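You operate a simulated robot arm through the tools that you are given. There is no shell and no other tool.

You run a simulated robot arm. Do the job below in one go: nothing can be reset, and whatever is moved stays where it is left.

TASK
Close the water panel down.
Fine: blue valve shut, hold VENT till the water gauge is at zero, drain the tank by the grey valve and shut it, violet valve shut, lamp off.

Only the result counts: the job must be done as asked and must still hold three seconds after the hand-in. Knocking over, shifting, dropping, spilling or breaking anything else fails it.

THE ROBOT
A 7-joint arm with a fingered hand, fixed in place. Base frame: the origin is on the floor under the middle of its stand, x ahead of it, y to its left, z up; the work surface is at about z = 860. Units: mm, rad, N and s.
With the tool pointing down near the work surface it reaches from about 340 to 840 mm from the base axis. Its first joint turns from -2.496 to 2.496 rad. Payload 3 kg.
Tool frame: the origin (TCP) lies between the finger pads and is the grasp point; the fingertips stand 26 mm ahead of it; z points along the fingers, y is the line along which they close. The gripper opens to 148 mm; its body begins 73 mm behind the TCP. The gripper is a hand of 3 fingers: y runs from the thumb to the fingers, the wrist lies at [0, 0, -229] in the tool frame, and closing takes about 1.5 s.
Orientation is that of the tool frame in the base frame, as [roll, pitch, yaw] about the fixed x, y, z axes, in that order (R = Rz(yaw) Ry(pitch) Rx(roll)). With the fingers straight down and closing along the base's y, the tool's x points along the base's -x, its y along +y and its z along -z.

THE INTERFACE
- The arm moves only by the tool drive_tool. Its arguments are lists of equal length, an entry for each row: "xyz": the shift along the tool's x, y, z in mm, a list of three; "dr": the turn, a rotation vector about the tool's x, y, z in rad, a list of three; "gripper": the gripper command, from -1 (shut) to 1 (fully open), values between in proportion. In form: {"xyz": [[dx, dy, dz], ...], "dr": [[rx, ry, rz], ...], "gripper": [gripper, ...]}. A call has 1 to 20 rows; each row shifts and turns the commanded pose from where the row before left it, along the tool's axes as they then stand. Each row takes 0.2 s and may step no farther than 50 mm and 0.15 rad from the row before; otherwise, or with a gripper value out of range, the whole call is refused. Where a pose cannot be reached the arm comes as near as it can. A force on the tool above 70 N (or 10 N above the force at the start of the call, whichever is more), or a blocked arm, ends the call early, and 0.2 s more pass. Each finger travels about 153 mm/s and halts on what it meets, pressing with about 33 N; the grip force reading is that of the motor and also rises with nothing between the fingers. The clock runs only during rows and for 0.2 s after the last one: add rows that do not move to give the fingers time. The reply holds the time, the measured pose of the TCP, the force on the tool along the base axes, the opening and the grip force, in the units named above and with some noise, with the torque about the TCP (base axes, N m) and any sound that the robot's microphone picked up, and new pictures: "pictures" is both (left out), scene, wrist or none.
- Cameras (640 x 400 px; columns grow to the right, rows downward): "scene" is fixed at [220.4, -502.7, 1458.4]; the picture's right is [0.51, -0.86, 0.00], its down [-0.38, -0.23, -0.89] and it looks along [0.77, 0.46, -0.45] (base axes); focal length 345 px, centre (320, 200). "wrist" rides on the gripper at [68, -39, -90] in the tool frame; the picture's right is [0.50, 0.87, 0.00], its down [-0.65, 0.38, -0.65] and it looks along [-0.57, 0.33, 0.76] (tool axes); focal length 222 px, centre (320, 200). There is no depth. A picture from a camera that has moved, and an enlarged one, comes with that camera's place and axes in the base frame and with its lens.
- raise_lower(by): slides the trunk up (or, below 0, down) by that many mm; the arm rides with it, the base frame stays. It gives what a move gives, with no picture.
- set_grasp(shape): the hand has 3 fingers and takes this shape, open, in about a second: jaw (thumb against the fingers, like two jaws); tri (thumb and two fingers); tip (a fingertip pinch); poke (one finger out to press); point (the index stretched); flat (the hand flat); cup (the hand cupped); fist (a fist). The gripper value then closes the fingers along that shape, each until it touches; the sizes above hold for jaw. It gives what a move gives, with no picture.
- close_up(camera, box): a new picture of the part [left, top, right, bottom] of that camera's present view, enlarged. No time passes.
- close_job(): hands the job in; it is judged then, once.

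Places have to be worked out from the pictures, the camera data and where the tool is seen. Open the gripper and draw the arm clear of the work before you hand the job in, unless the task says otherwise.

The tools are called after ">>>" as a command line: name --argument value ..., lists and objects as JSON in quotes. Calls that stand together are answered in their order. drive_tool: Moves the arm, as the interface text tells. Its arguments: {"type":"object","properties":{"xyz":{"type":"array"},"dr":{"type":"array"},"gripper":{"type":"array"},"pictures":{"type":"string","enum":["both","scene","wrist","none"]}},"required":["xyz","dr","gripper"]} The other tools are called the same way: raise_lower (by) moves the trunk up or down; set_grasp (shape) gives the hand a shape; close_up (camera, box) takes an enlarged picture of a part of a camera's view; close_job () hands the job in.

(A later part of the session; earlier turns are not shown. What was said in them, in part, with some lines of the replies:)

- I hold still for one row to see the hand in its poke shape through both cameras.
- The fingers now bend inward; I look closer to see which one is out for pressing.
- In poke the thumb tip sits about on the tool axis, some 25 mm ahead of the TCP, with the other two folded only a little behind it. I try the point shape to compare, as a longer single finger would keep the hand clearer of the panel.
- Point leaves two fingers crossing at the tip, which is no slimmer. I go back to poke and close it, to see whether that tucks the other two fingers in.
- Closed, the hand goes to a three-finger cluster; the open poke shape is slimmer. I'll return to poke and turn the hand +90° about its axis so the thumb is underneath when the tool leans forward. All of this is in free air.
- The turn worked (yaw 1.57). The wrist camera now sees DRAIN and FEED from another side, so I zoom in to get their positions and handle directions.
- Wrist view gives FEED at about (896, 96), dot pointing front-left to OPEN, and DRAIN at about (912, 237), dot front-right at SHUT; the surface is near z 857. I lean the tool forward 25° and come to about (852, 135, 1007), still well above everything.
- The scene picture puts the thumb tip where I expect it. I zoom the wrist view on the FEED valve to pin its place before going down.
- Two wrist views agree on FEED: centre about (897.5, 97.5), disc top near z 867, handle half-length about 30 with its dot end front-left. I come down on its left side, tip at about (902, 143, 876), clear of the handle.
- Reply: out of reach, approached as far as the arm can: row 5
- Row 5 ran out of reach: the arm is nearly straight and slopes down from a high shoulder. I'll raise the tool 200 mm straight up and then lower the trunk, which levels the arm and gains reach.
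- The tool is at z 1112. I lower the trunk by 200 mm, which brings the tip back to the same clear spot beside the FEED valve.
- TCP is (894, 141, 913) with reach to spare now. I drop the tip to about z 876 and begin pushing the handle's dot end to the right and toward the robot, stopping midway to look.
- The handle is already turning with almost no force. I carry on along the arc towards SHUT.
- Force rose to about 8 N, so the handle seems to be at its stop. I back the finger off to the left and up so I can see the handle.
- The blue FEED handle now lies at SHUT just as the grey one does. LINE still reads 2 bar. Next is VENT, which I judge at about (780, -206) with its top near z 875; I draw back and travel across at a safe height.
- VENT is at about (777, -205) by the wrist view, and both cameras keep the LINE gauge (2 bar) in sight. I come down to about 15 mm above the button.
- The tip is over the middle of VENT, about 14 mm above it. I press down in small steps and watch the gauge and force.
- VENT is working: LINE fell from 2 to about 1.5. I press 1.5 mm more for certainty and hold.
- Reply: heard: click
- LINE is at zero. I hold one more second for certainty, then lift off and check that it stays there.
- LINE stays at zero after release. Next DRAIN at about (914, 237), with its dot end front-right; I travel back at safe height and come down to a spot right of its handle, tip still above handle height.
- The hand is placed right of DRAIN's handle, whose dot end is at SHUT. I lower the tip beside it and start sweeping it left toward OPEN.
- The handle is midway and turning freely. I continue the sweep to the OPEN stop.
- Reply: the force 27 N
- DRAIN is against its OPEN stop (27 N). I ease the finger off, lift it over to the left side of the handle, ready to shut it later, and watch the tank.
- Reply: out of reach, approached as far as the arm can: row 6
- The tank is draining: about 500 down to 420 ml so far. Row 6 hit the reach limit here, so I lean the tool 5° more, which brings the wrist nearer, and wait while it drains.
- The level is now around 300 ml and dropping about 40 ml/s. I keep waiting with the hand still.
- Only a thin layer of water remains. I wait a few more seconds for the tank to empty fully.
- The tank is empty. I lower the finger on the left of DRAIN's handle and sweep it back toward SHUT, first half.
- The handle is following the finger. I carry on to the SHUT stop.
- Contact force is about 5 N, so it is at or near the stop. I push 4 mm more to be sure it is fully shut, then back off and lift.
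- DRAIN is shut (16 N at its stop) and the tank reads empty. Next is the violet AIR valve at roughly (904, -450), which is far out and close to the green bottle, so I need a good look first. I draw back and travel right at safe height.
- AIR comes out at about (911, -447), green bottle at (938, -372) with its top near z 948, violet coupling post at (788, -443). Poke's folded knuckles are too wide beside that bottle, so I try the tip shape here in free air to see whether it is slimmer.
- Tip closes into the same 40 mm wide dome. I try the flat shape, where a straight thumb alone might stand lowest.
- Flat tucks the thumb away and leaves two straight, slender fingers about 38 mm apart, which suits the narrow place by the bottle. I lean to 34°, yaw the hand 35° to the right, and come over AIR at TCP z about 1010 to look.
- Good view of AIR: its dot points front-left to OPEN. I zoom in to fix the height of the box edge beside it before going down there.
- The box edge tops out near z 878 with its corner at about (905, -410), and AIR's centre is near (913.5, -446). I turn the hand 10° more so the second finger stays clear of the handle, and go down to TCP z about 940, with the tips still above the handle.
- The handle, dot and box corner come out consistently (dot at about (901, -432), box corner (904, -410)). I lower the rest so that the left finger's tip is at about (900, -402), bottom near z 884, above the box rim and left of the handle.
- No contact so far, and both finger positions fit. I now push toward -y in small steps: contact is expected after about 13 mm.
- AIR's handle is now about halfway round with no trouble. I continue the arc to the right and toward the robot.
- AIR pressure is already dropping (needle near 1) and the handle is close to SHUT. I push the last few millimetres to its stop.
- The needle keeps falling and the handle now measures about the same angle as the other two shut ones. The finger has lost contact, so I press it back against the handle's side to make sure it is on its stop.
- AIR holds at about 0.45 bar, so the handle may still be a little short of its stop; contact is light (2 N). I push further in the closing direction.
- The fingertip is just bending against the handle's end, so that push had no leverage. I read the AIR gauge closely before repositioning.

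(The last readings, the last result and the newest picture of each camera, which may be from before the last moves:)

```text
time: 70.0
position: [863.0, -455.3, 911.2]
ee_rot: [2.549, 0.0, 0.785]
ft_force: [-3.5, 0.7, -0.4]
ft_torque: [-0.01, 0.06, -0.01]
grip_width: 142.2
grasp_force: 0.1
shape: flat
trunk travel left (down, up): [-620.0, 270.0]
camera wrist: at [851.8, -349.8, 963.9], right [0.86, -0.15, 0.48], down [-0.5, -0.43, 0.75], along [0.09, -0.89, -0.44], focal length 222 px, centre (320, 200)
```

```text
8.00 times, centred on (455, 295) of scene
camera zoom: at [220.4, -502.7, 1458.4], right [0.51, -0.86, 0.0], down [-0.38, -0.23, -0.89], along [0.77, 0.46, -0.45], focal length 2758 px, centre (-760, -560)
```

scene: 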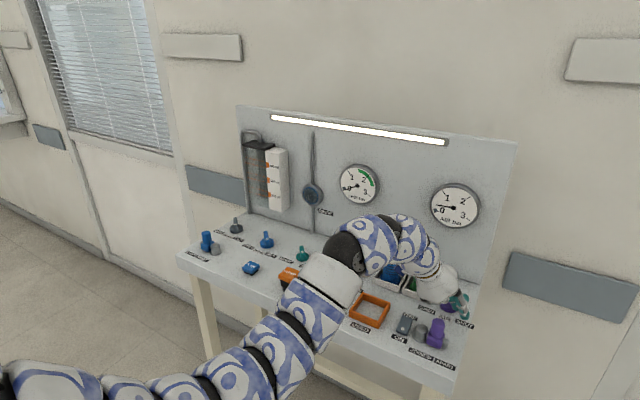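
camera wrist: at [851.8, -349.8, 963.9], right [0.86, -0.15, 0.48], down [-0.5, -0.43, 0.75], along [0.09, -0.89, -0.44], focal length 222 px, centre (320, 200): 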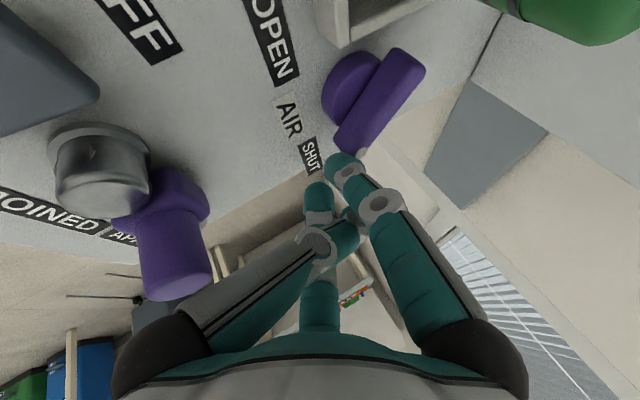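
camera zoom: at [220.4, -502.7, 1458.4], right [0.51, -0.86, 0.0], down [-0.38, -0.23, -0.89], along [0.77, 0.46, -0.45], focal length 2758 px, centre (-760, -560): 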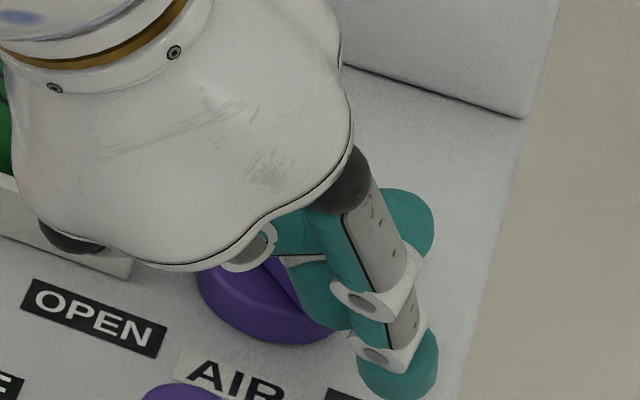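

AIR reads about 0.4, above its zero band, so the valve is not quite shut. I back off, shift the finger toward the middle of the handle's side, and push squarely on that side.

>>> drive_tool --xyz '[[0, -9.9, -6.7], [0, -9.9, -6.7], [10, 0, 0], [0, 4.14, 2.81], [0, 4.14, 2.81], [0, 4.14, 2.81], [0, 0, 0]]' --dr '[[0, 0, 0], [0, 0, 0], [0, 0, 0], [0, 0, 0], [0, 0, 0], [0, 0, 0], [0, 0, 0]]' --gripper '[1, 1, 1, 1, 1, 1, 1]'

>>> close_up --camera "wrist" --box '[240, 60, 440, 200]'

>>> close_up --camera "scene" --box '[420, 175, 490, 230]'

```text
time: 71.6
position: [863.9, -441.7, 911.5]
ee_rot: [2.546, 0.001, 0.788]
ft_force: [-0.7, 1.8, 0.5]
ft_torque: [-0.04, 0.0, 0.05]
grip_width: 142.1
grasp_force: 0.1
shape: flat
trunk travel left (down, up): [-620.0, 270.0]
camera wrist: at [852.4, -335.9, 964.0], right [0.86, -0.15, 0.49], down [-0.5, -0.43, 0.75], along [0.09, -0.89, -0.44], focal length 222 px, centre (320, 200)
```

scene: 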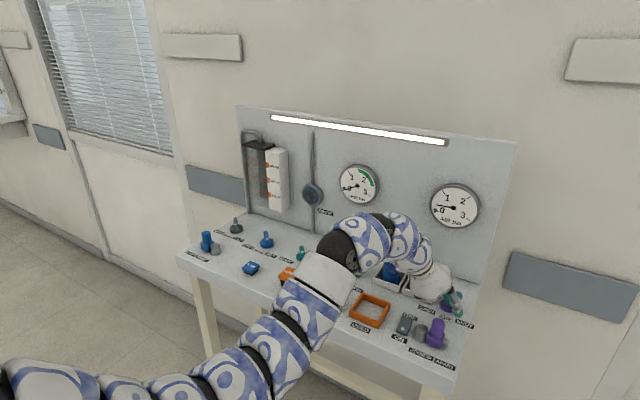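
wrist: 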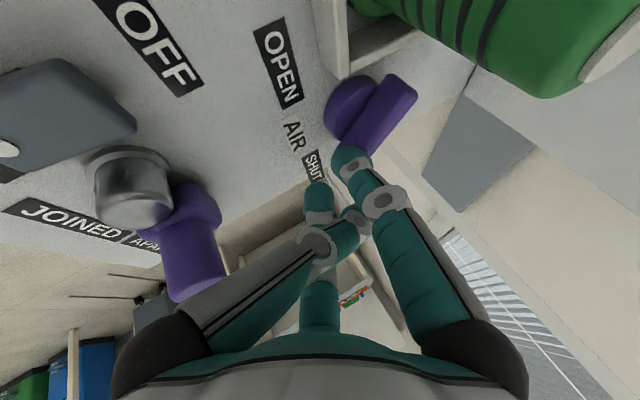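

```text
2.86 times, centred on (340, 130) of wrist
camera zoom: at [852.4, -335.9, 964.0], right [0.86, -0.15, 0.49], down [-0.5, -0.43, 0.75], along [0.09, -0.89, -0.44], focal length 635 px, centre (263, 400)
```

zoom: 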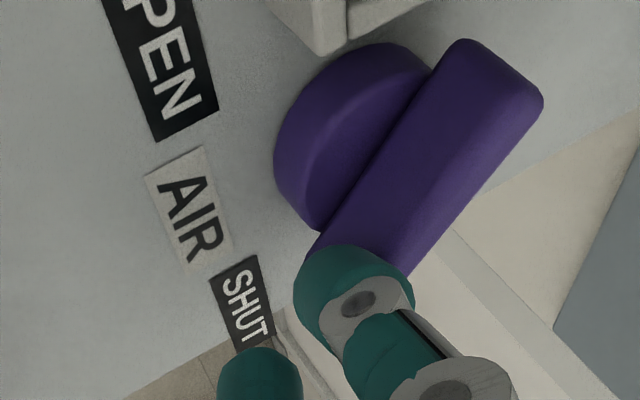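

```text
7.27 times, centred on (455, 202) of scene
camera zoom: at [220.4, -502.7, 1458.4], right [0.51, -0.86, 0.0], down [-0.38, -0.23, -0.89], along [0.77, 0.46, -0.45], focal length 2507 px, centre (-662, 182)
```

zoom: 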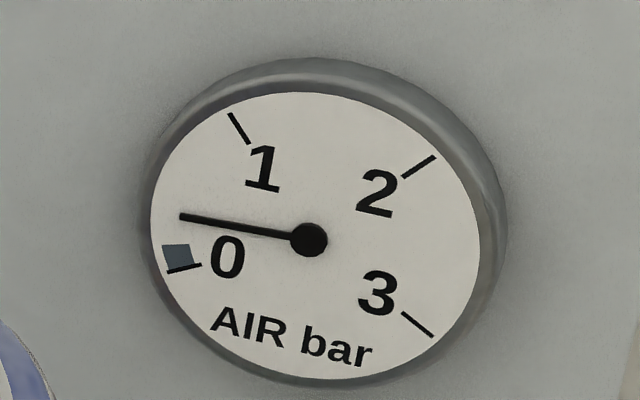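

The finger is now on the handle's side (reaction 2 N in the right direction). I push on in the closing direction.

>>> drive_tool --xyz '[[-1, 4.14, 2.81], [-1, 4.14, 2.81], [0, 0, 0]]' --dr '[[0, 0, 0], [0, 0, 0], [0, 0, 0]]' --gripper '[1, 1, 1]' --pictures "wrist"

>>> close_up --camera "wrist" --box '[240, 60, 440, 200]'

>>> close_up --camera "scene" --box '[420, 175, 490, 230]'

```text
time: 72.4
position: [868.2, -450.2, 911.4]
ee_rot: [2.547, 0.0, 0.787]
ft_force: [-4.0, 7.3, 2.0]
ft_torque: [0.17, 0.07, 0.13]
grip_width: 0.0
grasp_force: 0.1
shape: flat
trunk travel left (down, up): [-620.0, 270.0]
camera wrist: at [858.0, -344.1, 964.3], right [0.86, -0.15, 0.49], down [-0.5, -0.43, 0.75], along [0.09, -0.89, -0.44], focal length 222 px, centre (320, 200)
```

wrist: 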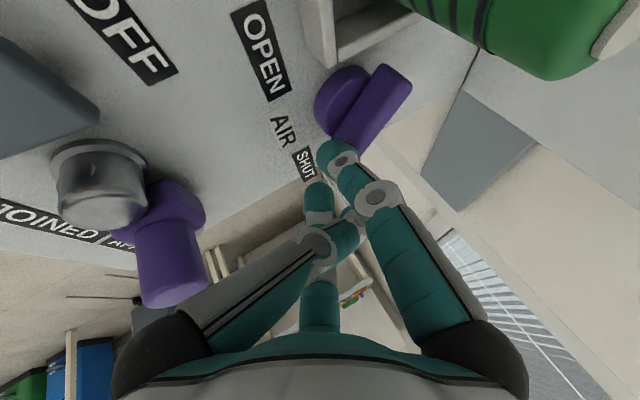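

```text
2.86 times, centred on (340, 130) of wrist
camera zoom: at [858.0, -344.1, 964.3], right [0.86, -0.15, 0.49], down [-0.5, -0.43, 0.75], along [0.09, -0.89, -0.44], focal length 635 px, centre (263, 400)
```

zoom: 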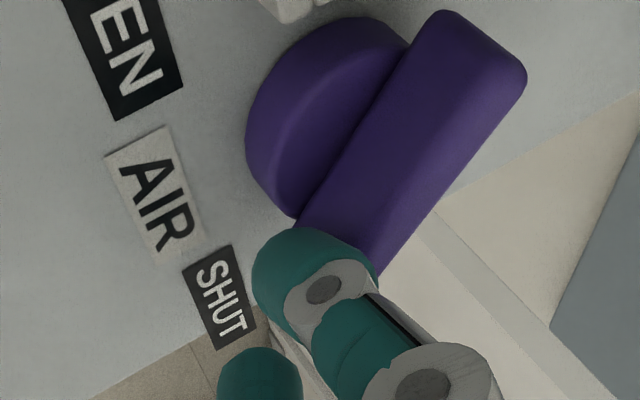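

```text
7.27 times, centred on (455, 202) of scene
camera zoom: at [220.4, -502.7, 1458.4], right [0.51, -0.86, 0.0], down [-0.38, -0.23, -0.89], along [0.77, 0.46, -0.45], focal length 2507 px, centre (-662, 182)
```

zoom: 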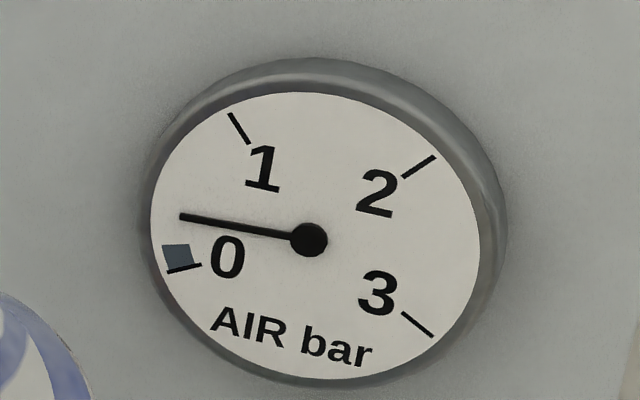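

Reaction is now 8 N with no further movement, the same as FEED and DRAIN on their stops, and the gauge does not change, so what remains looks like trapped air. I back away and lift to check the handle's angle.

>>> drive_tool --xyz '[[0, -9.9, -6.7], [0, -9.9, -6.7], [0, 16.9, -24.8], [0, 22.5, -33.1], [0, 16.9, -24.8], [0, 0, 0]]' --dr '[[0, 0, 0], [0, 0, 0], [0, 0, 0], [0, 0, 0], [0, 0, 0], [0, 0, 0]]' --gripper '[1, 1, 1, 1, 1, 1]'

>>> close_up --camera "wrist" --box '[220, 20, 420, 160]'

>>> close_up --camera "scene" --box '[390, 240, 490, 340]'

>>> close_up --camera "scene" --box '[420, 175, 490, 230]'

```text
time: 73.8
position: [850.5, -433.7, 1010.9]
ee_rot: [2.549, 0.0, 0.787]
ft_force: [-0.2, 0.1, -0.6]
ft_torque: [0.05, 0.02, -0.01]
grip_width: 142.1
grasp_force: 0.1
shape: flat
trunk travel left (down, up): [-620.0, 270.0]
camera wrist: at [840.9, -328.4, 1063.3], right [0.86, -0.15, 0.48], down [-0.5, -0.43, 0.75], along [0.09, -0.89, -0.44], focal length 222 px, centre (320, 200)
```

scene: 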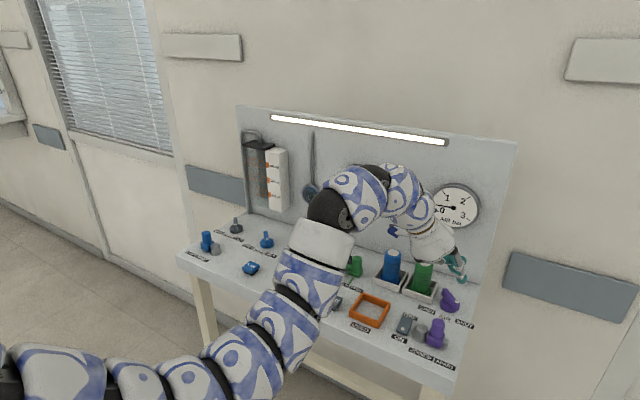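
wrist: 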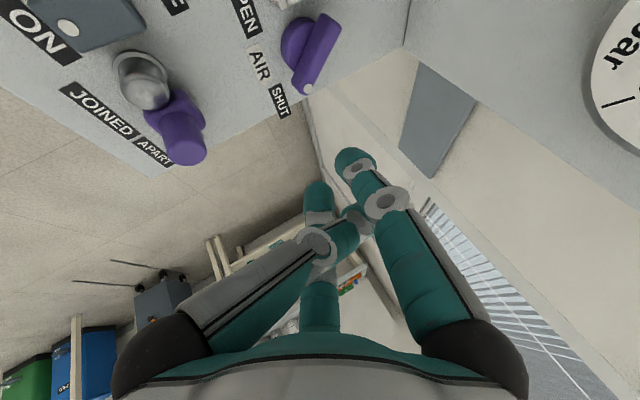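

```text
2.86 times, centred on (320, 90) of wrist
camera zoom: at [840.9, -328.4, 1063.3], right [0.86, -0.15, 0.48], down [-0.5, -0.43, 0.75], along [0.09, -0.89, -0.44], focal length 635 px, centre (320, 514)
```

zoom: 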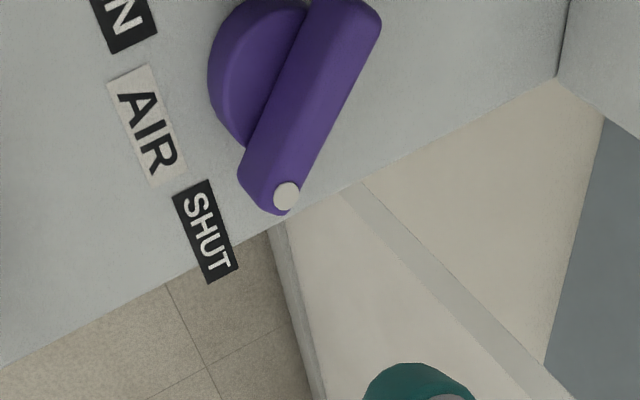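

```text
4.00 times, centred on (440, 290) of scene
camera zoom: at [220.4, -502.7, 1458.4], right [0.51, -0.86, 0.0], down [-0.38, -0.23, -0.89], along [0.77, 0.46, -0.45], focal length 1379 px, centre (-160, -160)
```

zoom: 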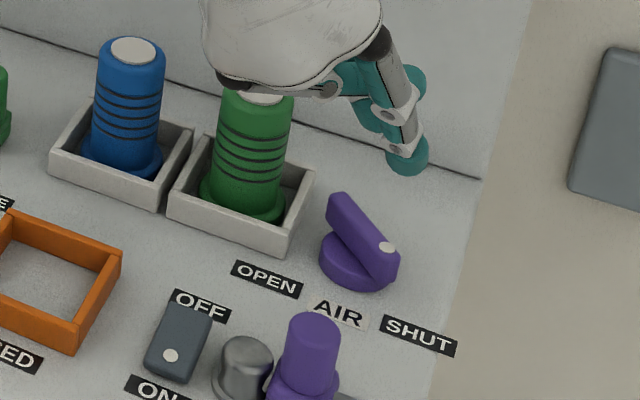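

```text
7.27 times, centred on (455, 202) of scene
camera zoom: at [220.4, -502.7, 1458.4], right [0.51, -0.86, 0.0], down [-0.38, -0.23, -0.89], along [0.77, 0.46, -0.45], focal length 2507 px, centre (-662, 182)
```

zoom: 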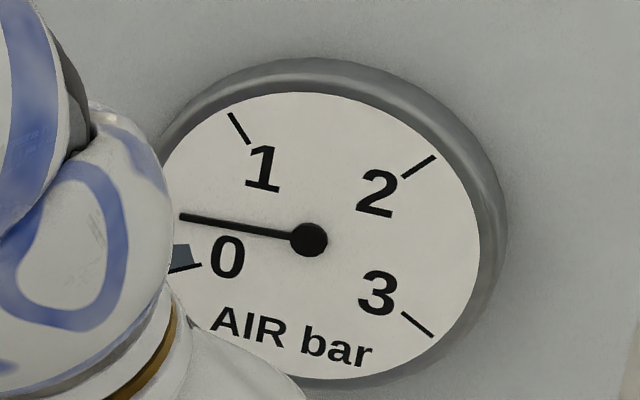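

AIR's dot has moved about 32 mm between OPEN and SHUT, just as FEED's did, so the violet valve is shut. Now the lamp: its rocker lies at about (794, -376), and the OFF end is the far one. I draw back over it, straighten the hand and go back to the poke shape.

>>> drive_tool --xyz '[[0, -33.2, -22.4], [0, -33.2, -22.4], [0, 0, 0], [0, 0, 0], [0, 0, 0], [0, 0, 0], [0, 0, 0], [0, 0, 0], [0, 0, 0], [0, 0, 0], [0, 0, 0], [0, 0, 0]]' --dr '[[0, 0, 0], [0, 0, 0], [0, 0.0732, -0.1085], [0, 0.0732, -0.1085], [0, 0.0732, -0.1085], [0, 0.0732, -0.1085], [0, 0.0732, -0.1085], [0, 0.0732, -0.1085], [0.1105, 0, 0], [0.1105, 0, 0], [0.1105, 0, 0], [0, 0, 0]]' --gripper '[1, 1, 1, 1, 1, 1, 1, 1, 1, 1, 1, 1]' --pictures "none"

>>> set_grasp --shape "poke"

>>> drive_tool --xyz '[[0, 0, 0]]' --dr '[[0, 0, 0]]' --gripper '[1]'

>>> close_up --camera "wrist" --box '[160, 20, 400, 200]'

>>> close_up --camera "scene" --box '[370, 280, 470, 360]'

```text
time: 76.4
position: [796.6, -378.8, 1011.4]
ee_rot: [2.879, 0.0, 1.572]
ft_force: [-0.1, -0.5, -1.0]
ft_torque: [-0.02, -0.02, -0.01]
grip_width: 141.9
grasp_force: 0.1
shape: flat
trunk travel left (down, up): [-620.0, 270.0]
```

```text
time: 77.3
position: [796.2, -376.7, 1010.9]
ee_rot: [2.88, 0.0, 1.569]
ft_force: [-0.2, -0.6, -0.5]
ft_torque: [0.01, -0.04, -0.01]
grip_width: 0.0
grasp_force: 0.2
shape: poke
trunk travel left (down, up): [-620.0, 270.0]
```

```text
time: 77.7
position: [795.9, -377.9, 1010.6]
ee_rot: [2.88, 0.0, 1.57]
ft_force: [-0.1, 0.8, 0.3]
ft_torque: [-0.02, 0.01, 0.0]
grip_width: 0.0
grasp_force: 0.0
shape: poke
trunk travel left (down, up): [-620.0, 270.0]
camera wrist: at [734.7, -310.1, 1087.8], right [0.84, 0.5, 0.22], down [0.2, -0.65, 0.73], along [0.51, -0.57, -0.65], focal length 222 px, centre (320, 200)
```

scene: 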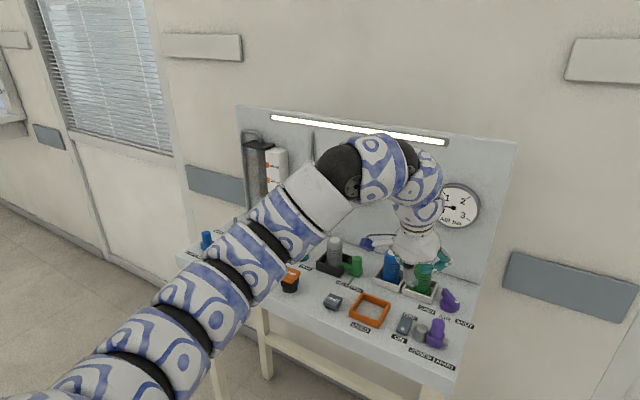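
wrist: 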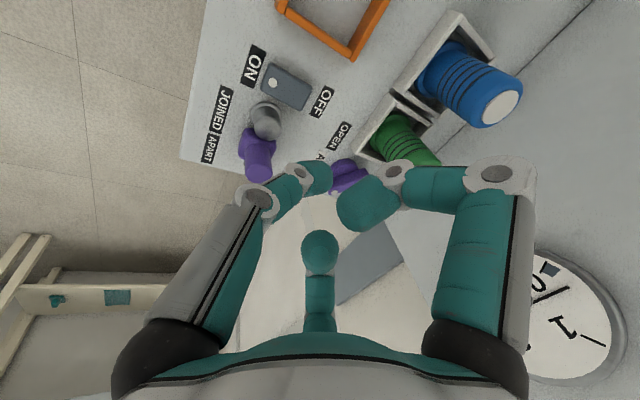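

```text
2.22 times, centred on (280, 110) of wrist
camera zoom: at [734.7, -310.1, 1087.8], right [0.84, 0.5, 0.22], down [0.2, -0.65, 0.73], along [0.51, -0.57, -0.65], focal length 494 px, centre (409, 400)
```

zoom: 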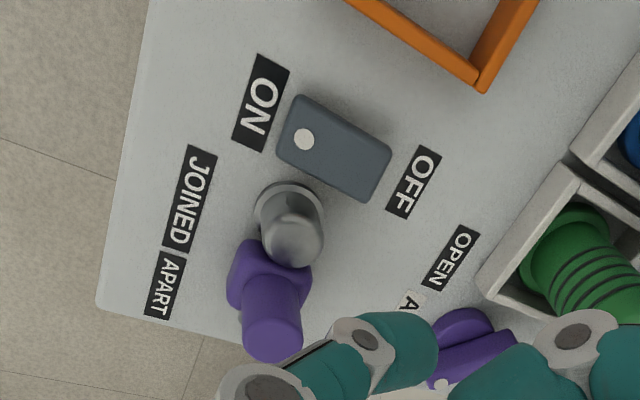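

```text
5.00 times, centred on (420, 320) of scene
camera zoom: at [220.4, -502.7, 1458.4], right [0.51, -0.86, 0.0], down [-0.38, -0.23, -0.89], along [0.77, 0.46, -0.45], focal length 1724 px, centre (-180, -400)
```

zoom: 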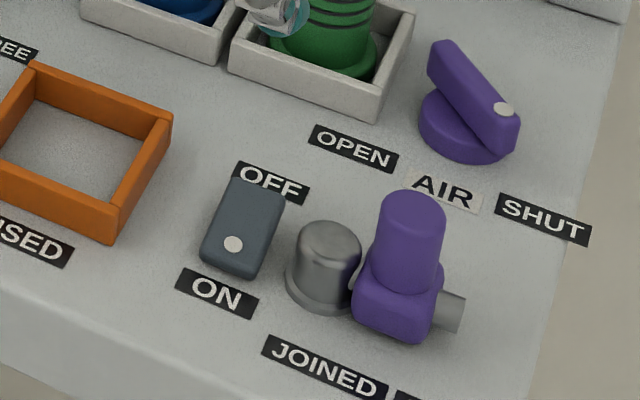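

The rocker's OFF end is at about (815, -376, 875). I come to a point just above it.

>>> drive_tool --xyz '[[0.5, -5.7, 30.4], [0.5, -5.7, 30.4], [0.5, -5.7, 30.4], [0, 0, 0]]' --dr '[[0, 0, 0], [0, 0, 0], [0, 0, 0], [0, 0, 0]]' --gripper '[1, 1, 1, 1]'

>>> close_up --camera "wrist" --box '[180, 60, 420, 220]'

>>> close_up --camera "scene" --box '[370, 270, 470, 360]'

```text
time: 78.7
position: [803.0, -375.3, 917.9]
ee_rot: [2.878, -0.001, 1.572]
ft_force: [0.5, -0.3, -0.5]
ft_torque: [-0.02, -0.02, -0.01]
grip_width: 0.2
grasp_force: 0.1
shape: poke
trunk travel left (down, up): [-620.0, 270.0]
camera wrist: at [741.4, -307.4, 995.1], right [0.84, 0.5, 0.22], down [0.2, -0.65, 0.73], along [0.51, -0.57, -0.65], focal length 222 px, centre (320, 200)
```

scene: 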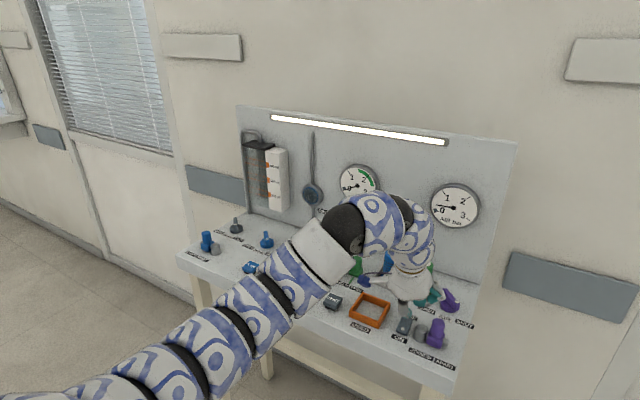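
wrist: 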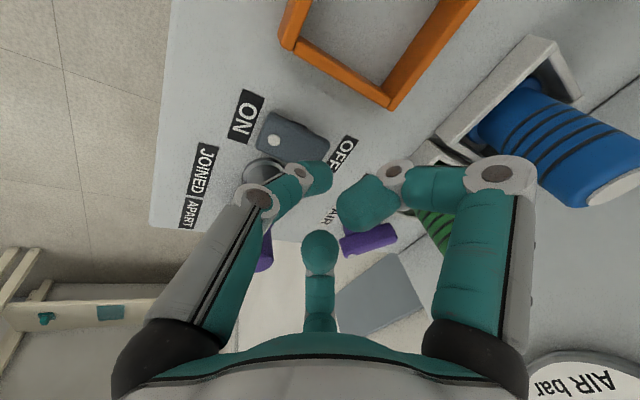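

```text
2.50 times, centred on (300, 140) of wrist
camera zoom: at [741.4, -307.4, 995.1], right [0.84, 0.5, 0.22], down [0.2, -0.65, 0.73], along [0.51, -0.57, -0.65], focal length 555 px, centre (370, 350)
```

zoom: 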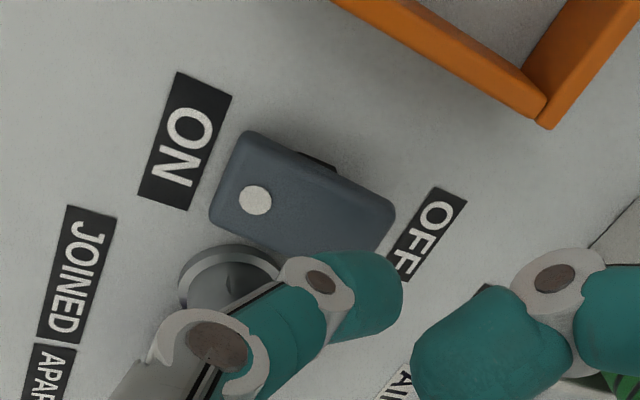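

```text
4.44 times, centred on (420, 315) of scene
camera zoom: at [220.4, -502.7, 1458.4], right [0.51, -0.86, 0.0], down [-0.38, -0.23, -0.89], along [0.77, 0.46, -0.45], focal length 1532 px, centre (-124, -311)
```

zoom: 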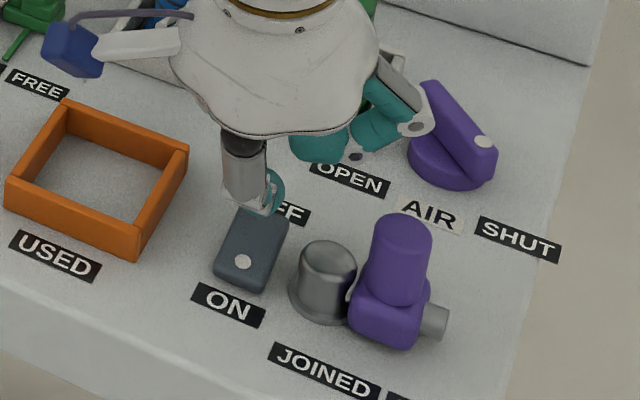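

The fingertip stands over the OFF end, in line with the rocker. I press down in small steps.

>>> drive_tool --xyz '[[-0.5, -0.78, 2.9], [0, -0.78, 2.9], [0, -0.78, 2.9], [0, -0.52, 1.93], [0, 0, 0]]' --dr '[[0, 0, 0], [0, 0, 0], [0, 0, 0], [0, 0, 0], [0, 0, 0]]' --gripper '[1, 1, 1, 1, 1]'

>>> close_up --camera "scene" --box '[370, 270, 470, 360]'

```text
time: 79.9
position: [801.6, -376.7, 907.6]
ee_rot: [2.88, -0.001, 1.573]
ft_force: [-0.3, -1.0, 0.6]
ft_torque: [0.01, 0.0, 0.01]
grip_width: 0.0
grasp_force: 0.0
shape: poke
trunk travel left (down, up): [-620.0, 270.0]
camera wrist: at [741.6, -308.6, 984.3], right [0.84, 0.5, 0.22], down [0.2, -0.65, 0.73], along [0.51, -0.57, -0.65], focal length 222 px, centre (320, 200)
```

scene: 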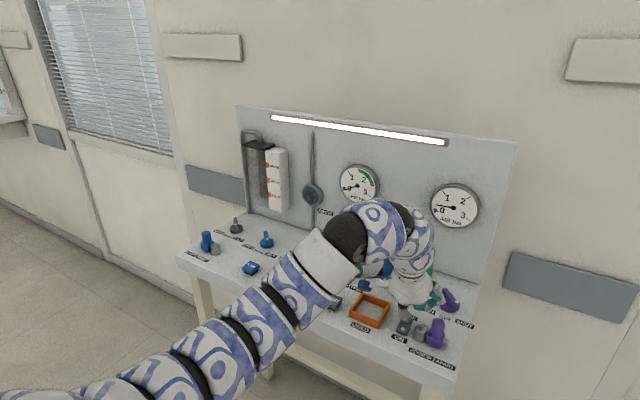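
wrist: 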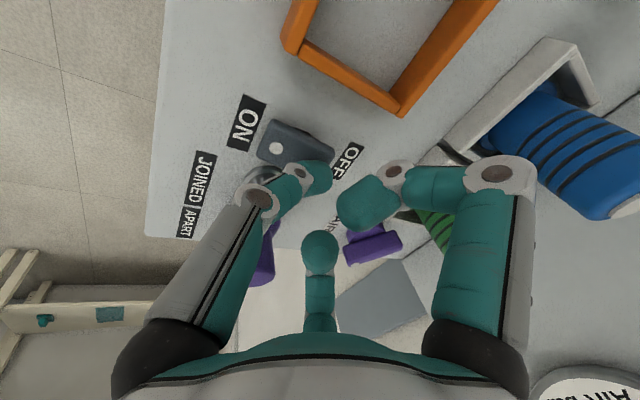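

```text
4.44 times, centred on (420, 315) of scene
camera zoom: at [220.4, -502.7, 1458.4], right [0.51, -0.86, 0.0], down [-0.38, -0.23, -0.89], along [0.77, 0.46, -0.45], focal length 1532 px, centre (-124, -311)
```

zoom: 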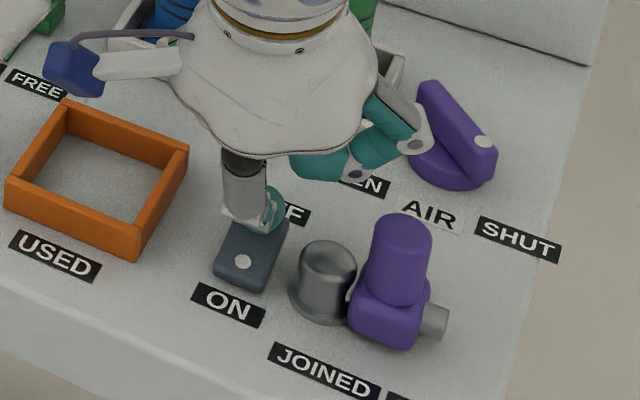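

No real load yet and the lamp is still on. I press further, 2 mm at a time.

>>> drive_tool --xyz '[[0, 0.9, 2.3], [0, -0.52, 1.93], [0, -0.52, 1.93], [0, 0, 0]]' --dr '[[0, 0, 0], [0, 0, 0], [0, 0, 0], [0, 0, 0]]' --gripper '[1, 1, 1, 1]'

>>> close_up --camera "scene" --box '[370, 270, 470, 360]'

```text
time: 80.9
position: [804.1, -376.7, 901.0]
ee_rot: [2.88, 0.002, 1.571]
ft_force: [-0.6, 0.1, 0.9]
ft_torque: [0.01, -0.01, 0.02]
grip_width: 0.0
grasp_force: 0.0
shape: poke
trunk travel left (down, up): [-620.0, 270.0]
camera wrist: at [743.3, -309.1, 978.3], right [0.84, 0.5, 0.22], down [0.2, -0.65, 0.73], along [0.51, -0.57, -0.65], focal length 222 px, centre (320, 200)
```

scene: 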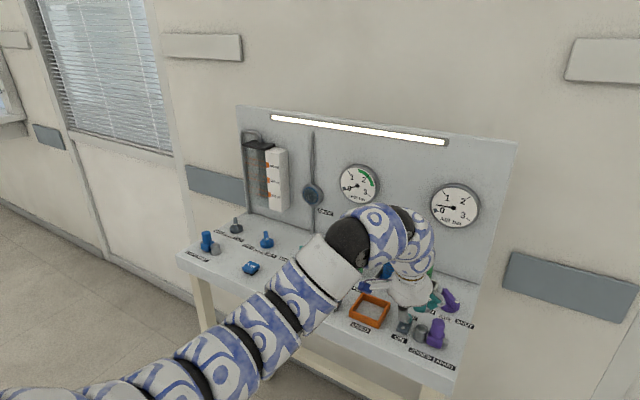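
wrist: 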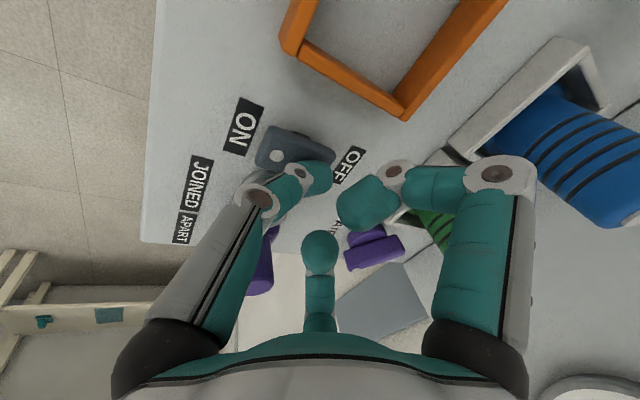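

```text
4.44 times, centred on (420, 315) of scene
camera zoom: at [220.4, -502.7, 1458.4], right [0.51, -0.86, 0.0], down [-0.38, -0.23, -0.89], along [0.77, 0.46, -0.45], focal length 1532 px, centre (-124, -311)
```

zoom: 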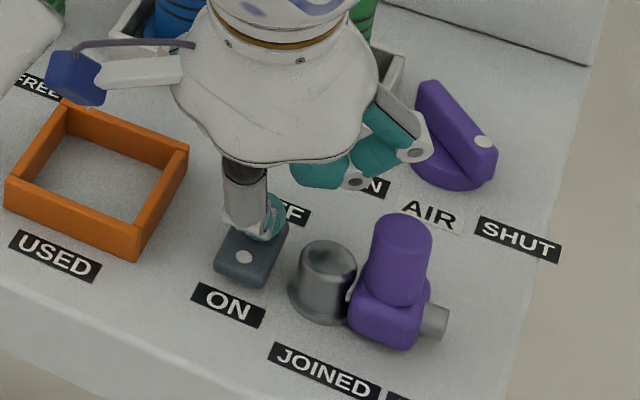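

The rocker has begun to tip (its dot has risen slightly). I press on.

>>> drive_tool --xyz '[[0, -0.52, 1.93], [0, -0.52, 1.93], [0, -0.52, 1.93], [0, 0, 0]]' --dr '[[0, 0, 0], [0, 0, 0], [0, 0, 0], [0, 0, 0]]' --gripper '[1, 1, 1, 1]'

>>> close_up --camera "scene" --box '[370, 270, 470, 360]'

```text
time: 81.9
position: [804.3, -376.1, 897.4]
ee_rot: [2.878, 0.003, 1.572]
ft_force: [-0.7, -1.1, 10.0]
ft_torque: [-0.03, -0.07, -0.03]
grip_width: 0.1
grasp_force: 0.1
shape: poke
trunk travel left (down, up): [-620.0, 270.0]
camera wrist: at [743.5, -309.1, 973.5], right [0.84, 0.5, 0.23], down [0.19, -0.65, 0.73], along [0.51, -0.57, -0.64], focal length 222 px, centre (320, 200)
```

scene: 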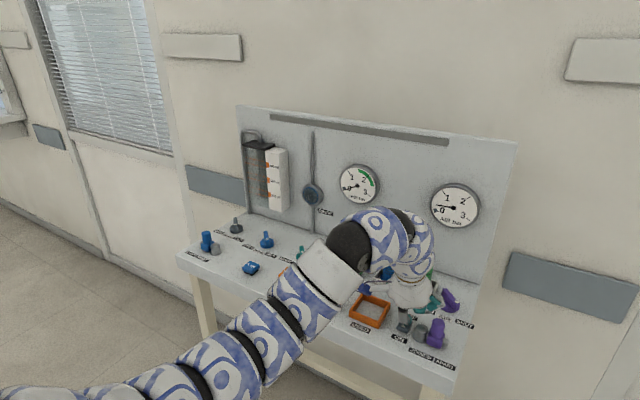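
wrist: 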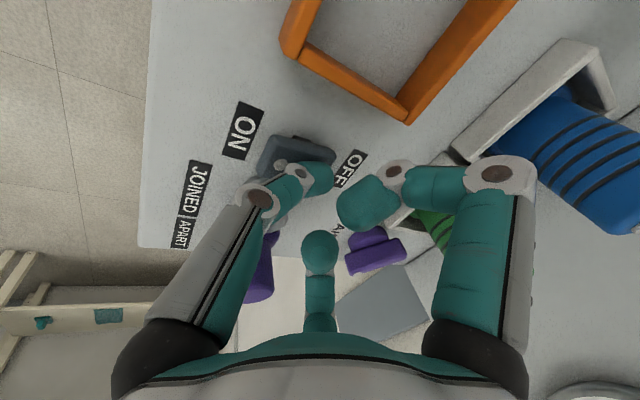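

```text
4.44 times, centred on (420, 315) of scene
camera zoom: at [220.4, -502.7, 1458.4], right [0.51, -0.86, 0.0], down [-0.38, -0.23, -0.89], along [0.77, 0.46, -0.45], focal length 1532 px, centre (-124, -311)
```

zoom: 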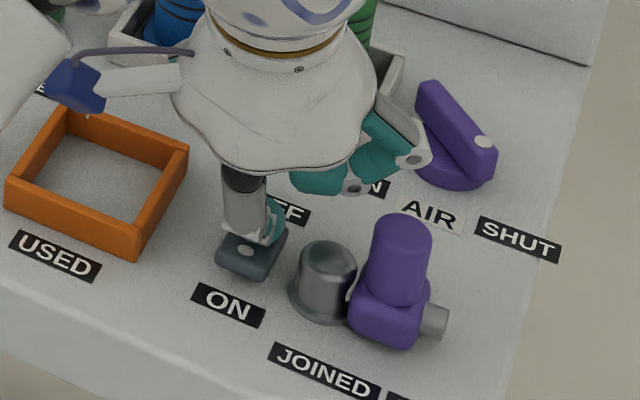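

The lamp strip is dark and the rocker has bottomed (10 N). I lift straight off and check that it stays OFF.

>>> drive_tool --xyz '[[0, 2.6, -9.7], [0, 5.2, -19.3], [0, 10.4, -38.6], [0, 10.4, -38.6], [0, 0, 0], [0, 0, 0]]' --dr '[[0, 0, 0], [0, 0, 0], [0, 0, 0], [0, 0, 0], [0, 0, 0], [0, 0, 0]]' --gripper '[1, 1, 1, 1, 1, 1]'

>>> close_up --camera "scene" --box '[370, 270, 470, 360]'

>>> close_up --camera "scene" --box '[420, 175, 490, 230]'

```text
time: 83.3
position: [804.5, -375.8, 1006.2]
ee_rot: [2.879, -0.001, 1.569]
ft_force: [-0.7, -0.2, 0.1]
ft_torque: [0.02, 0.01, 0.04]
grip_width: 0.1
grasp_force: 0.0
shape: poke
trunk travel left (down, up): [-620.0, 270.0]
camera wrist: at [743.6, -308.5, 1082.3], right [0.84, 0.5, 0.22], down [0.2, -0.65, 0.73], along [0.51, -0.57, -0.65], focal length 222 px, centre (320, 200)
```

scene: 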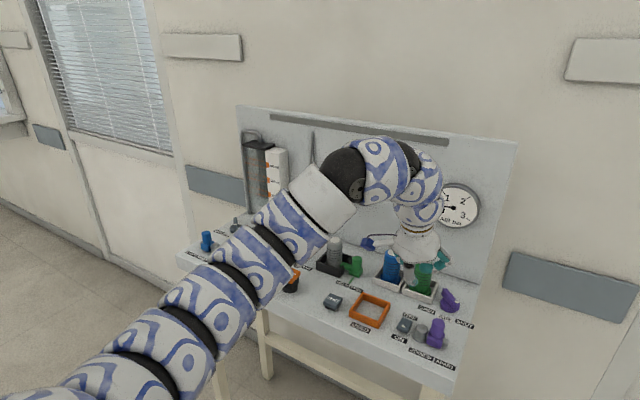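
wrist: 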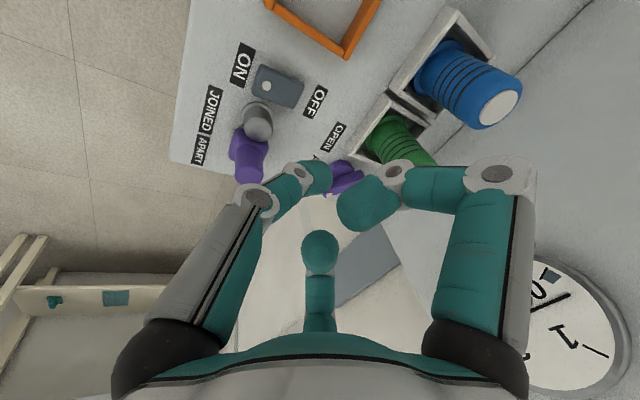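

```text
4.44 times, centred on (420, 315) of scene
camera zoom: at [220.4, -502.7, 1458.4], right [0.51, -0.86, 0.0], down [-0.38, -0.23, -0.89], along [0.77, 0.46, -0.45], focal length 1532 px, centre (-124, -311)
```

zoom: 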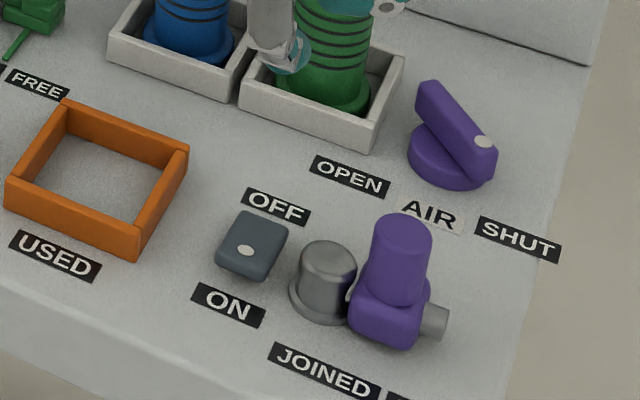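

```text
7.27 times, centred on (455, 202) of scene
camera zoom: at [220.4, -502.7, 1458.4], right [0.51, -0.86, 0.0], down [-0.38, -0.23, -0.89], along [0.77, 0.46, -0.45], focal length 2507 px, centre (-662, 182)
```

zoom: 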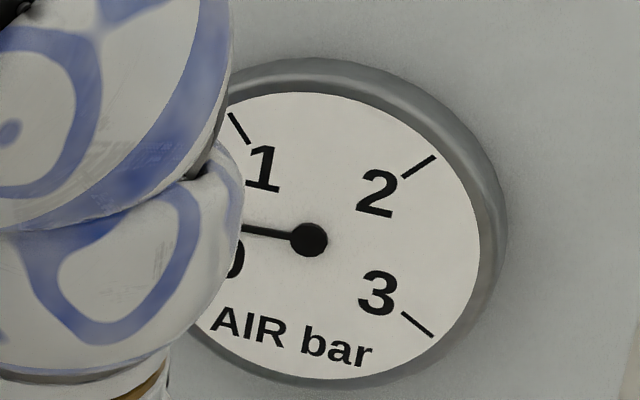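

The lamp is off and stays off, rocker tipped to OFF; nothing else has moved. I draw the arm back and up, clear of the panel.

>>> drive_tool --xyz '[[0, 10.4, -38.6], [18, -22.8, -27.4], [18, -22.8, -27.4], [18, -22.8, -27.4], [18, -22.8, -27.4], [18, -22.8, -27.4], [18, -22.8, -27.4], [18, -22.8, -27.4], [0, 0, 0]]' --dr '[[0, 0, 0], [0, 0, 0], [0, 0, 0], [0, 0, 0], [0, 0, 0], [0, 0, 0], [0, 0, 0], [0, 0, 0], [0, 0, 0]]' --gripper '[1, 1, 1, 1, 1, 1, 1, 1, 1]'

>>> set_grasp --shape "jaw"

>>> drive_tool --xyz '[[0, 0, 0], [0, 0, 0], [0, 0, 0], [0, 0, 0], [0, 0, 0]]' --dr '[[0, 0, 0], [0, 0, 0], [0, 0, 0], [0, 0, 0], [0, 0, 0]]' --gripper '[1, 1, 1, 1, 1]'

>>> close_up --camera "scene" --box '[170, 180, 330, 290]'

>>> close_up --camera "scene" --box '[310, 230, 490, 360]'

>>> close_up --camera "scene" --box '[230, 100, 500, 240]'

```text
time: 85.3
position: [770.0, -354.2, 1030.0]
ee_rot: [2.866, 0.014, 1.569]
ft_force: [0.0, 1.0, 0.1]
ft_torque: [-0.03, 0.02, 0.0]
grip_width: 0.1
grasp_force: 0.2
shape: poke
out of reach, approached as far as the arm can: row 1, 2, 3, 4, 5, 6, 7, 8
trunk travel left (down, up): [-620.0, 270.0]
camera wrist: at [707.6, -285.1, 1104.7], right [0.83, 0.5, 0.23], down [0.18, -0.65, 0.74], along [0.52, -0.58, -0.63], focal length 222 px, centre (320, 200)
```

scene: 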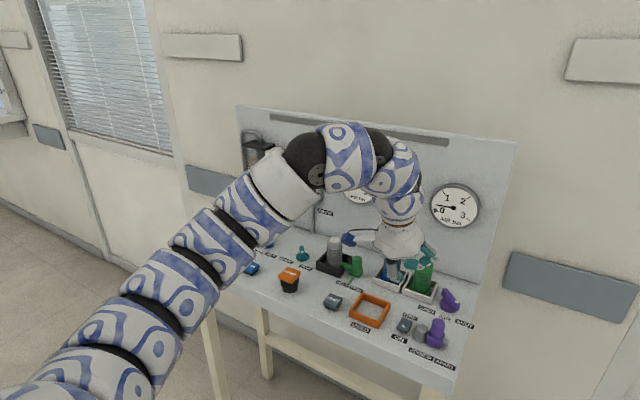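
wrist: 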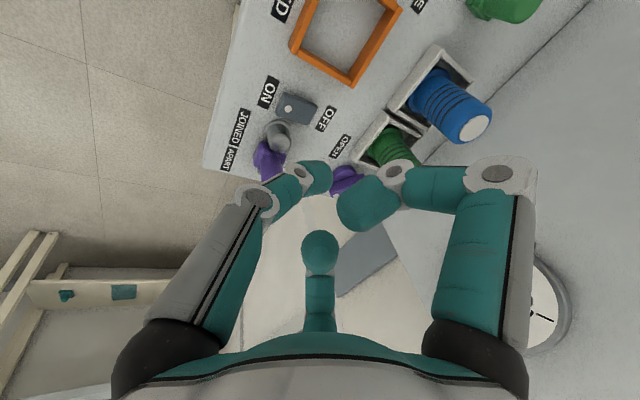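

```text
time: 86.2
position: [769.0, -353.2, 1029.7]
ee_rot: [2.863, 0.015, 1.569]
ft_force: [0.4, -0.1, -0.4]
ft_torque: [0.02, 0.01, -0.01]
grip_width: 147.7
grasp_force: 0.1
shape: jaw
trunk travel left (down, up): [-620.0, 270.0]
```

```text
time: 87.4
position: [769.4, -352.6, 1029.7]
ee_rot: [2.865, 0.015, 1.569]
ft_force: [-0.3, -0.3, -0.2]
ft_torque: [0.01, -0.01, -0.02]
grip_width: 148.1
grasp_force: 0.2
shape: jaw
trunk travel left (down, up): [-620.0, 270.0]
camera wrist: at [707.6, -285.1, 1104.8], right [0.83, 0.5, 0.23], down [0.18, -0.65, 0.74], along [0.52, -0.58, -0.63], focal length 222 px, centre (320, 200)
```

scene: 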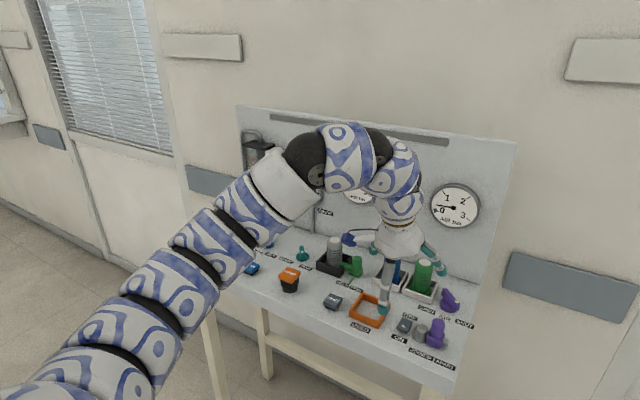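
wrist: 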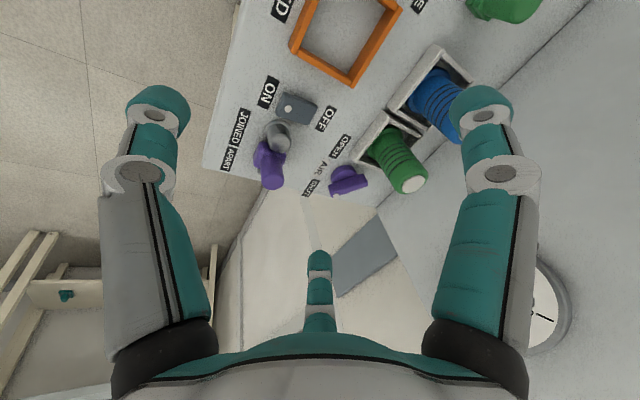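

```text
3.64 times, centred on (250, 235) of scene
camera zoom: at [220.4, -502.7, 1458.4], right [0.51, -0.86, 0.0], down [-0.38, -0.23, -0.89], along [0.77, 0.46, -0.45], focal length 1254 px, centre (574, 73)
```

zoom: 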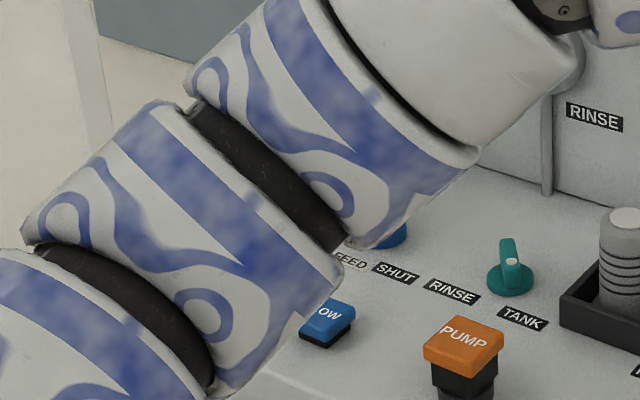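

```text
3.08 times, centred on (400, 295) of scene
camera zoom: at [220.4, -502.7, 1458.4], right [0.51, -0.86, 0.0], down [-0.38, -0.23, -0.89], along [0.77, 0.46, -0.45], focal length 1061 px, centre (74, -92)
```

zoom: 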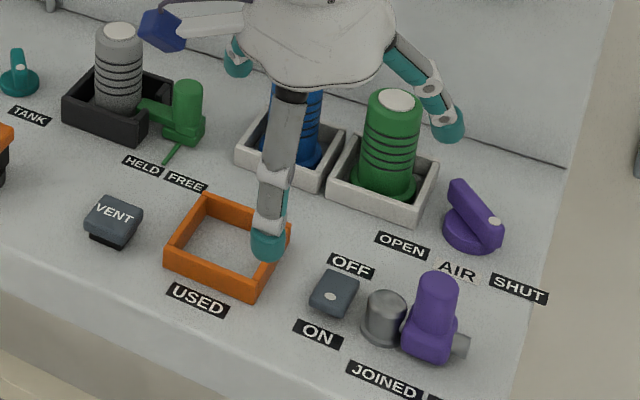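

```text
2.37 times, centred on (365, 170) of scene
camera zoom: at [220.4, -502.7, 1458.4], right [0.51, -0.86, 0.0], down [-0.38, -0.23, -0.89], along [0.77, 0.46, -0.45], focal length 817 px, centre (213, 271)
```

zoom: 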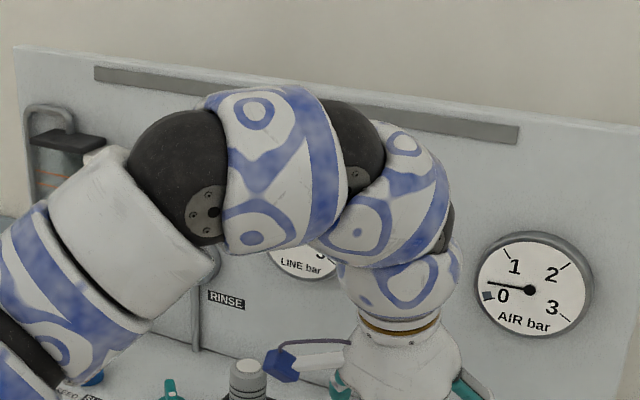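

Everything is in place, though the retreat stopped short at a joint limit with the hand at (770, -353, 1030). Raising the trunk lifts the whole arm straight up off the panel, so I do that.

>>> raise_lower --by 200

>>> drive_tool --xyz '[[0, 0, 0], [0, 0, 0], [0, -35, -25], [0, -35, -25], [0, -35, -25], [0, 0, 0]]' --dr '[[-0.12, 0, 0], [-0.12, 0, 0], [0, 0, 0], [0, 0, 0], [0, 0, 0], [0, 0, 0]]' --gripper '[1, 1, 1, 1, 1, 1]'

```text
time: 89.5
position: [769.0, -353.3, 1229.8]
ee_rot: [2.866, 0.014, 1.569]
ft_force: [-0.8, -0.7, -0.7]
ft_torque: [0.02, -0.06, 0.01]
grip_width: 147.9
grasp_force: 0.0
shape: jaw
trunk travel left (down, up): [-820.0, 70.0]
```

```text
time: 90.9
position: [663.6, -355.1, 1244.6]
ee_rot: [2.63, 0.014, 1.569]
ft_force: [-0.8, -0.4, 0.2]
ft_torque: [-0.01, -0.01, 0.02]
grip_width: 147.6
grasp_force: 0.0
shape: jaw
out of reach, approached as far as the arm can: row 5
trunk travel left (down, up): [-820.0, 70.0]
camera wrist: at [585.4, -287.4, 1302.8], right [0.76, 0.5, 0.42], down [0.01, -0.64, 0.76], along [0.65, -0.57, -0.49], focal length 222 px, centre (320, 200)
```

scene: 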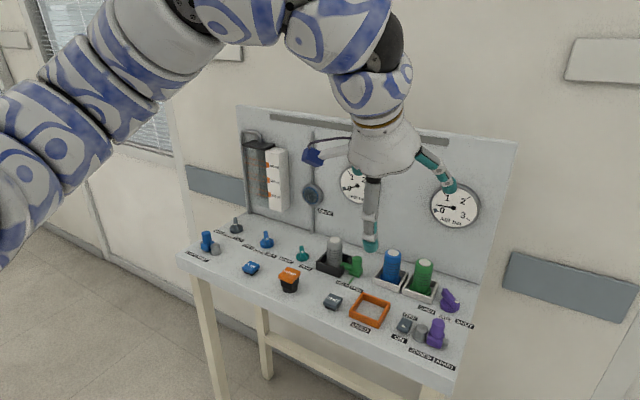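
wrist: 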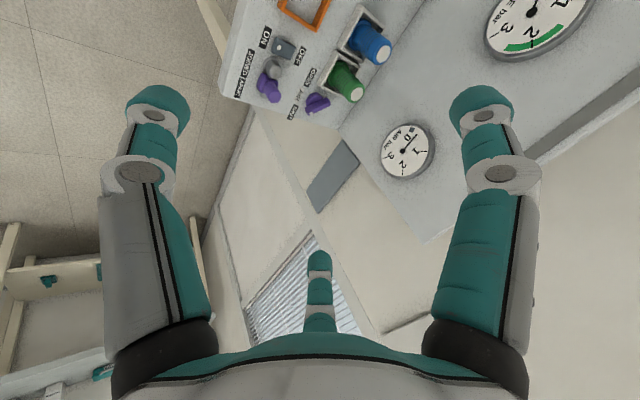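

The arm is now well clear and the gripper open. I take a last close look at the gauges, valves, tank and switches before handing in.

>>> close_up --camera "scene" --box '[170, 190, 330, 290]'

>>> close_up --camera "scene" --box '[310, 230, 490, 360]'

>>> close_up --camera "scene" --box '[230, 100, 390, 220]'

>>> close_up --camera "wrist" --box '[360, 0, 600, 180]'

```text
4.00 times, centred on (250, 240) of scene
camera zoom: at [220.4, -502.7, 1458.4], right [0.51, -0.86, 0.0], down [-0.38, -0.23, -0.89], along [0.77, 0.46, -0.45], focal length 1379 px, centre (600, 40)
```

zoom: 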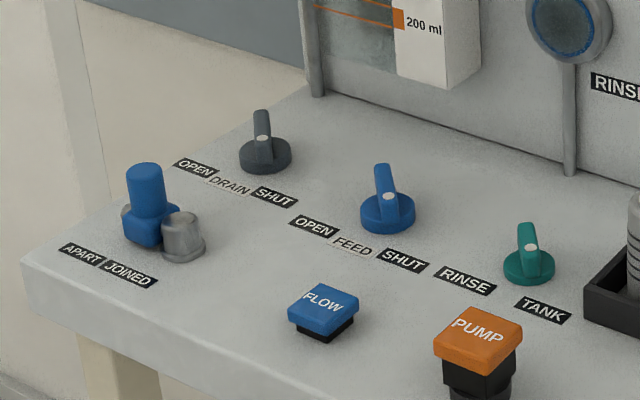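

```text
3.08 times, centred on (400, 295) of scene
camera zoom: at [220.4, -502.7, 1458.4], right [0.51, -0.86, 0.0], down [-0.38, -0.23, -0.89], along [0.77, 0.46, -0.45], focal length 1061 px, centre (74, -92)
```

zoom: 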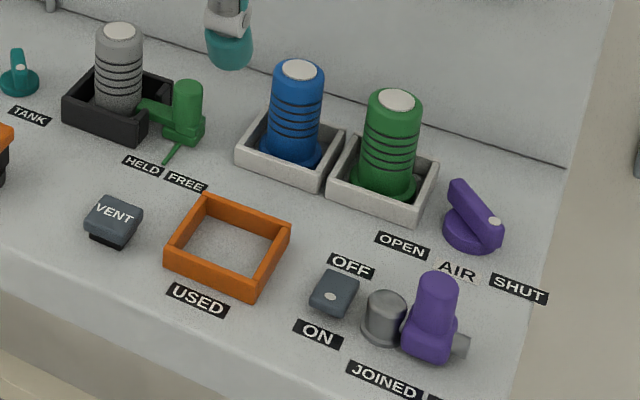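

```text
3.33 times, centred on (310, 160) of scene
camera zoom: at [220.4, -502.7, 1458.4], right [0.51, -0.86, 0.0], down [-0.38, -0.23, -0.89], along [0.77, 0.46, -0.45], focal length 1149 px, centre (353, 333)
```

zoom: 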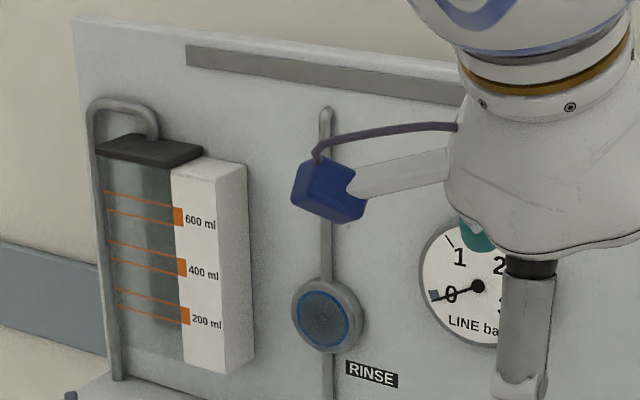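

```text
2.22 times, centred on (480, 90) of wrist
camera zoom: at [585.4, -287.4, 1302.8], right [0.76, 0.5, 0.42], down [0.01, -0.64, 0.76], along [0.65, -0.57, -0.49], focal length 494 px, centre (-36, 444)
```

zoom: 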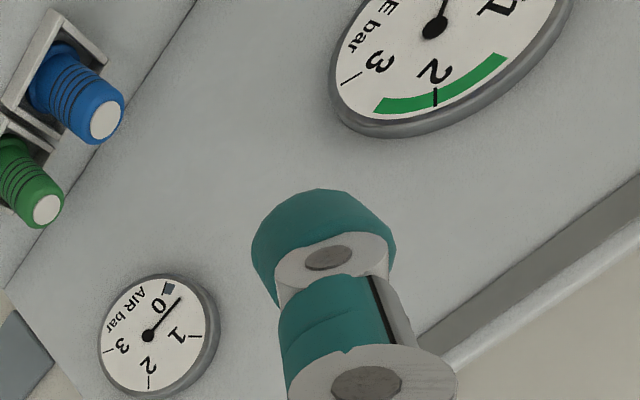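

The final pictures show LINE at 0, the tank empty, FEED, DRAIN and AIR all with their dots at SHUT, and the lamp dark with its switch at OFF. The bottles, boxes and couplings are unmoved and the arm is clear with the gripper open, so I hand the job in.

>>> close_job

```text
The job is handed in.
```

The water panel is shut down, and I have handed the job in.

- **Blue valve (FEED):** shut, turned against its stop.
- **VENT:** held until the water gauge (LINE) read zero. The gauge stayed at zero after I let go.
- **Tank and grey valve (DRAIN):** I opened DRAIN until the tank was empty, then shut it against its stop.
- **Violet valve (AIR):** shut, turned against its stop.
- **Lamp:** off, with its switch at OFF.

The AIR gauge stopped at about 0.4 bar instead of zero and has not moved since. The handle is at its stop and turned through the same angle as the blue valve. I took the 0.4 bar as trapped air and did not bleed it off, since you did not ask for that.

Nothing else on the panel appears to have moved in the last pictures. The arm is drawn back above the panel with the gripper open.
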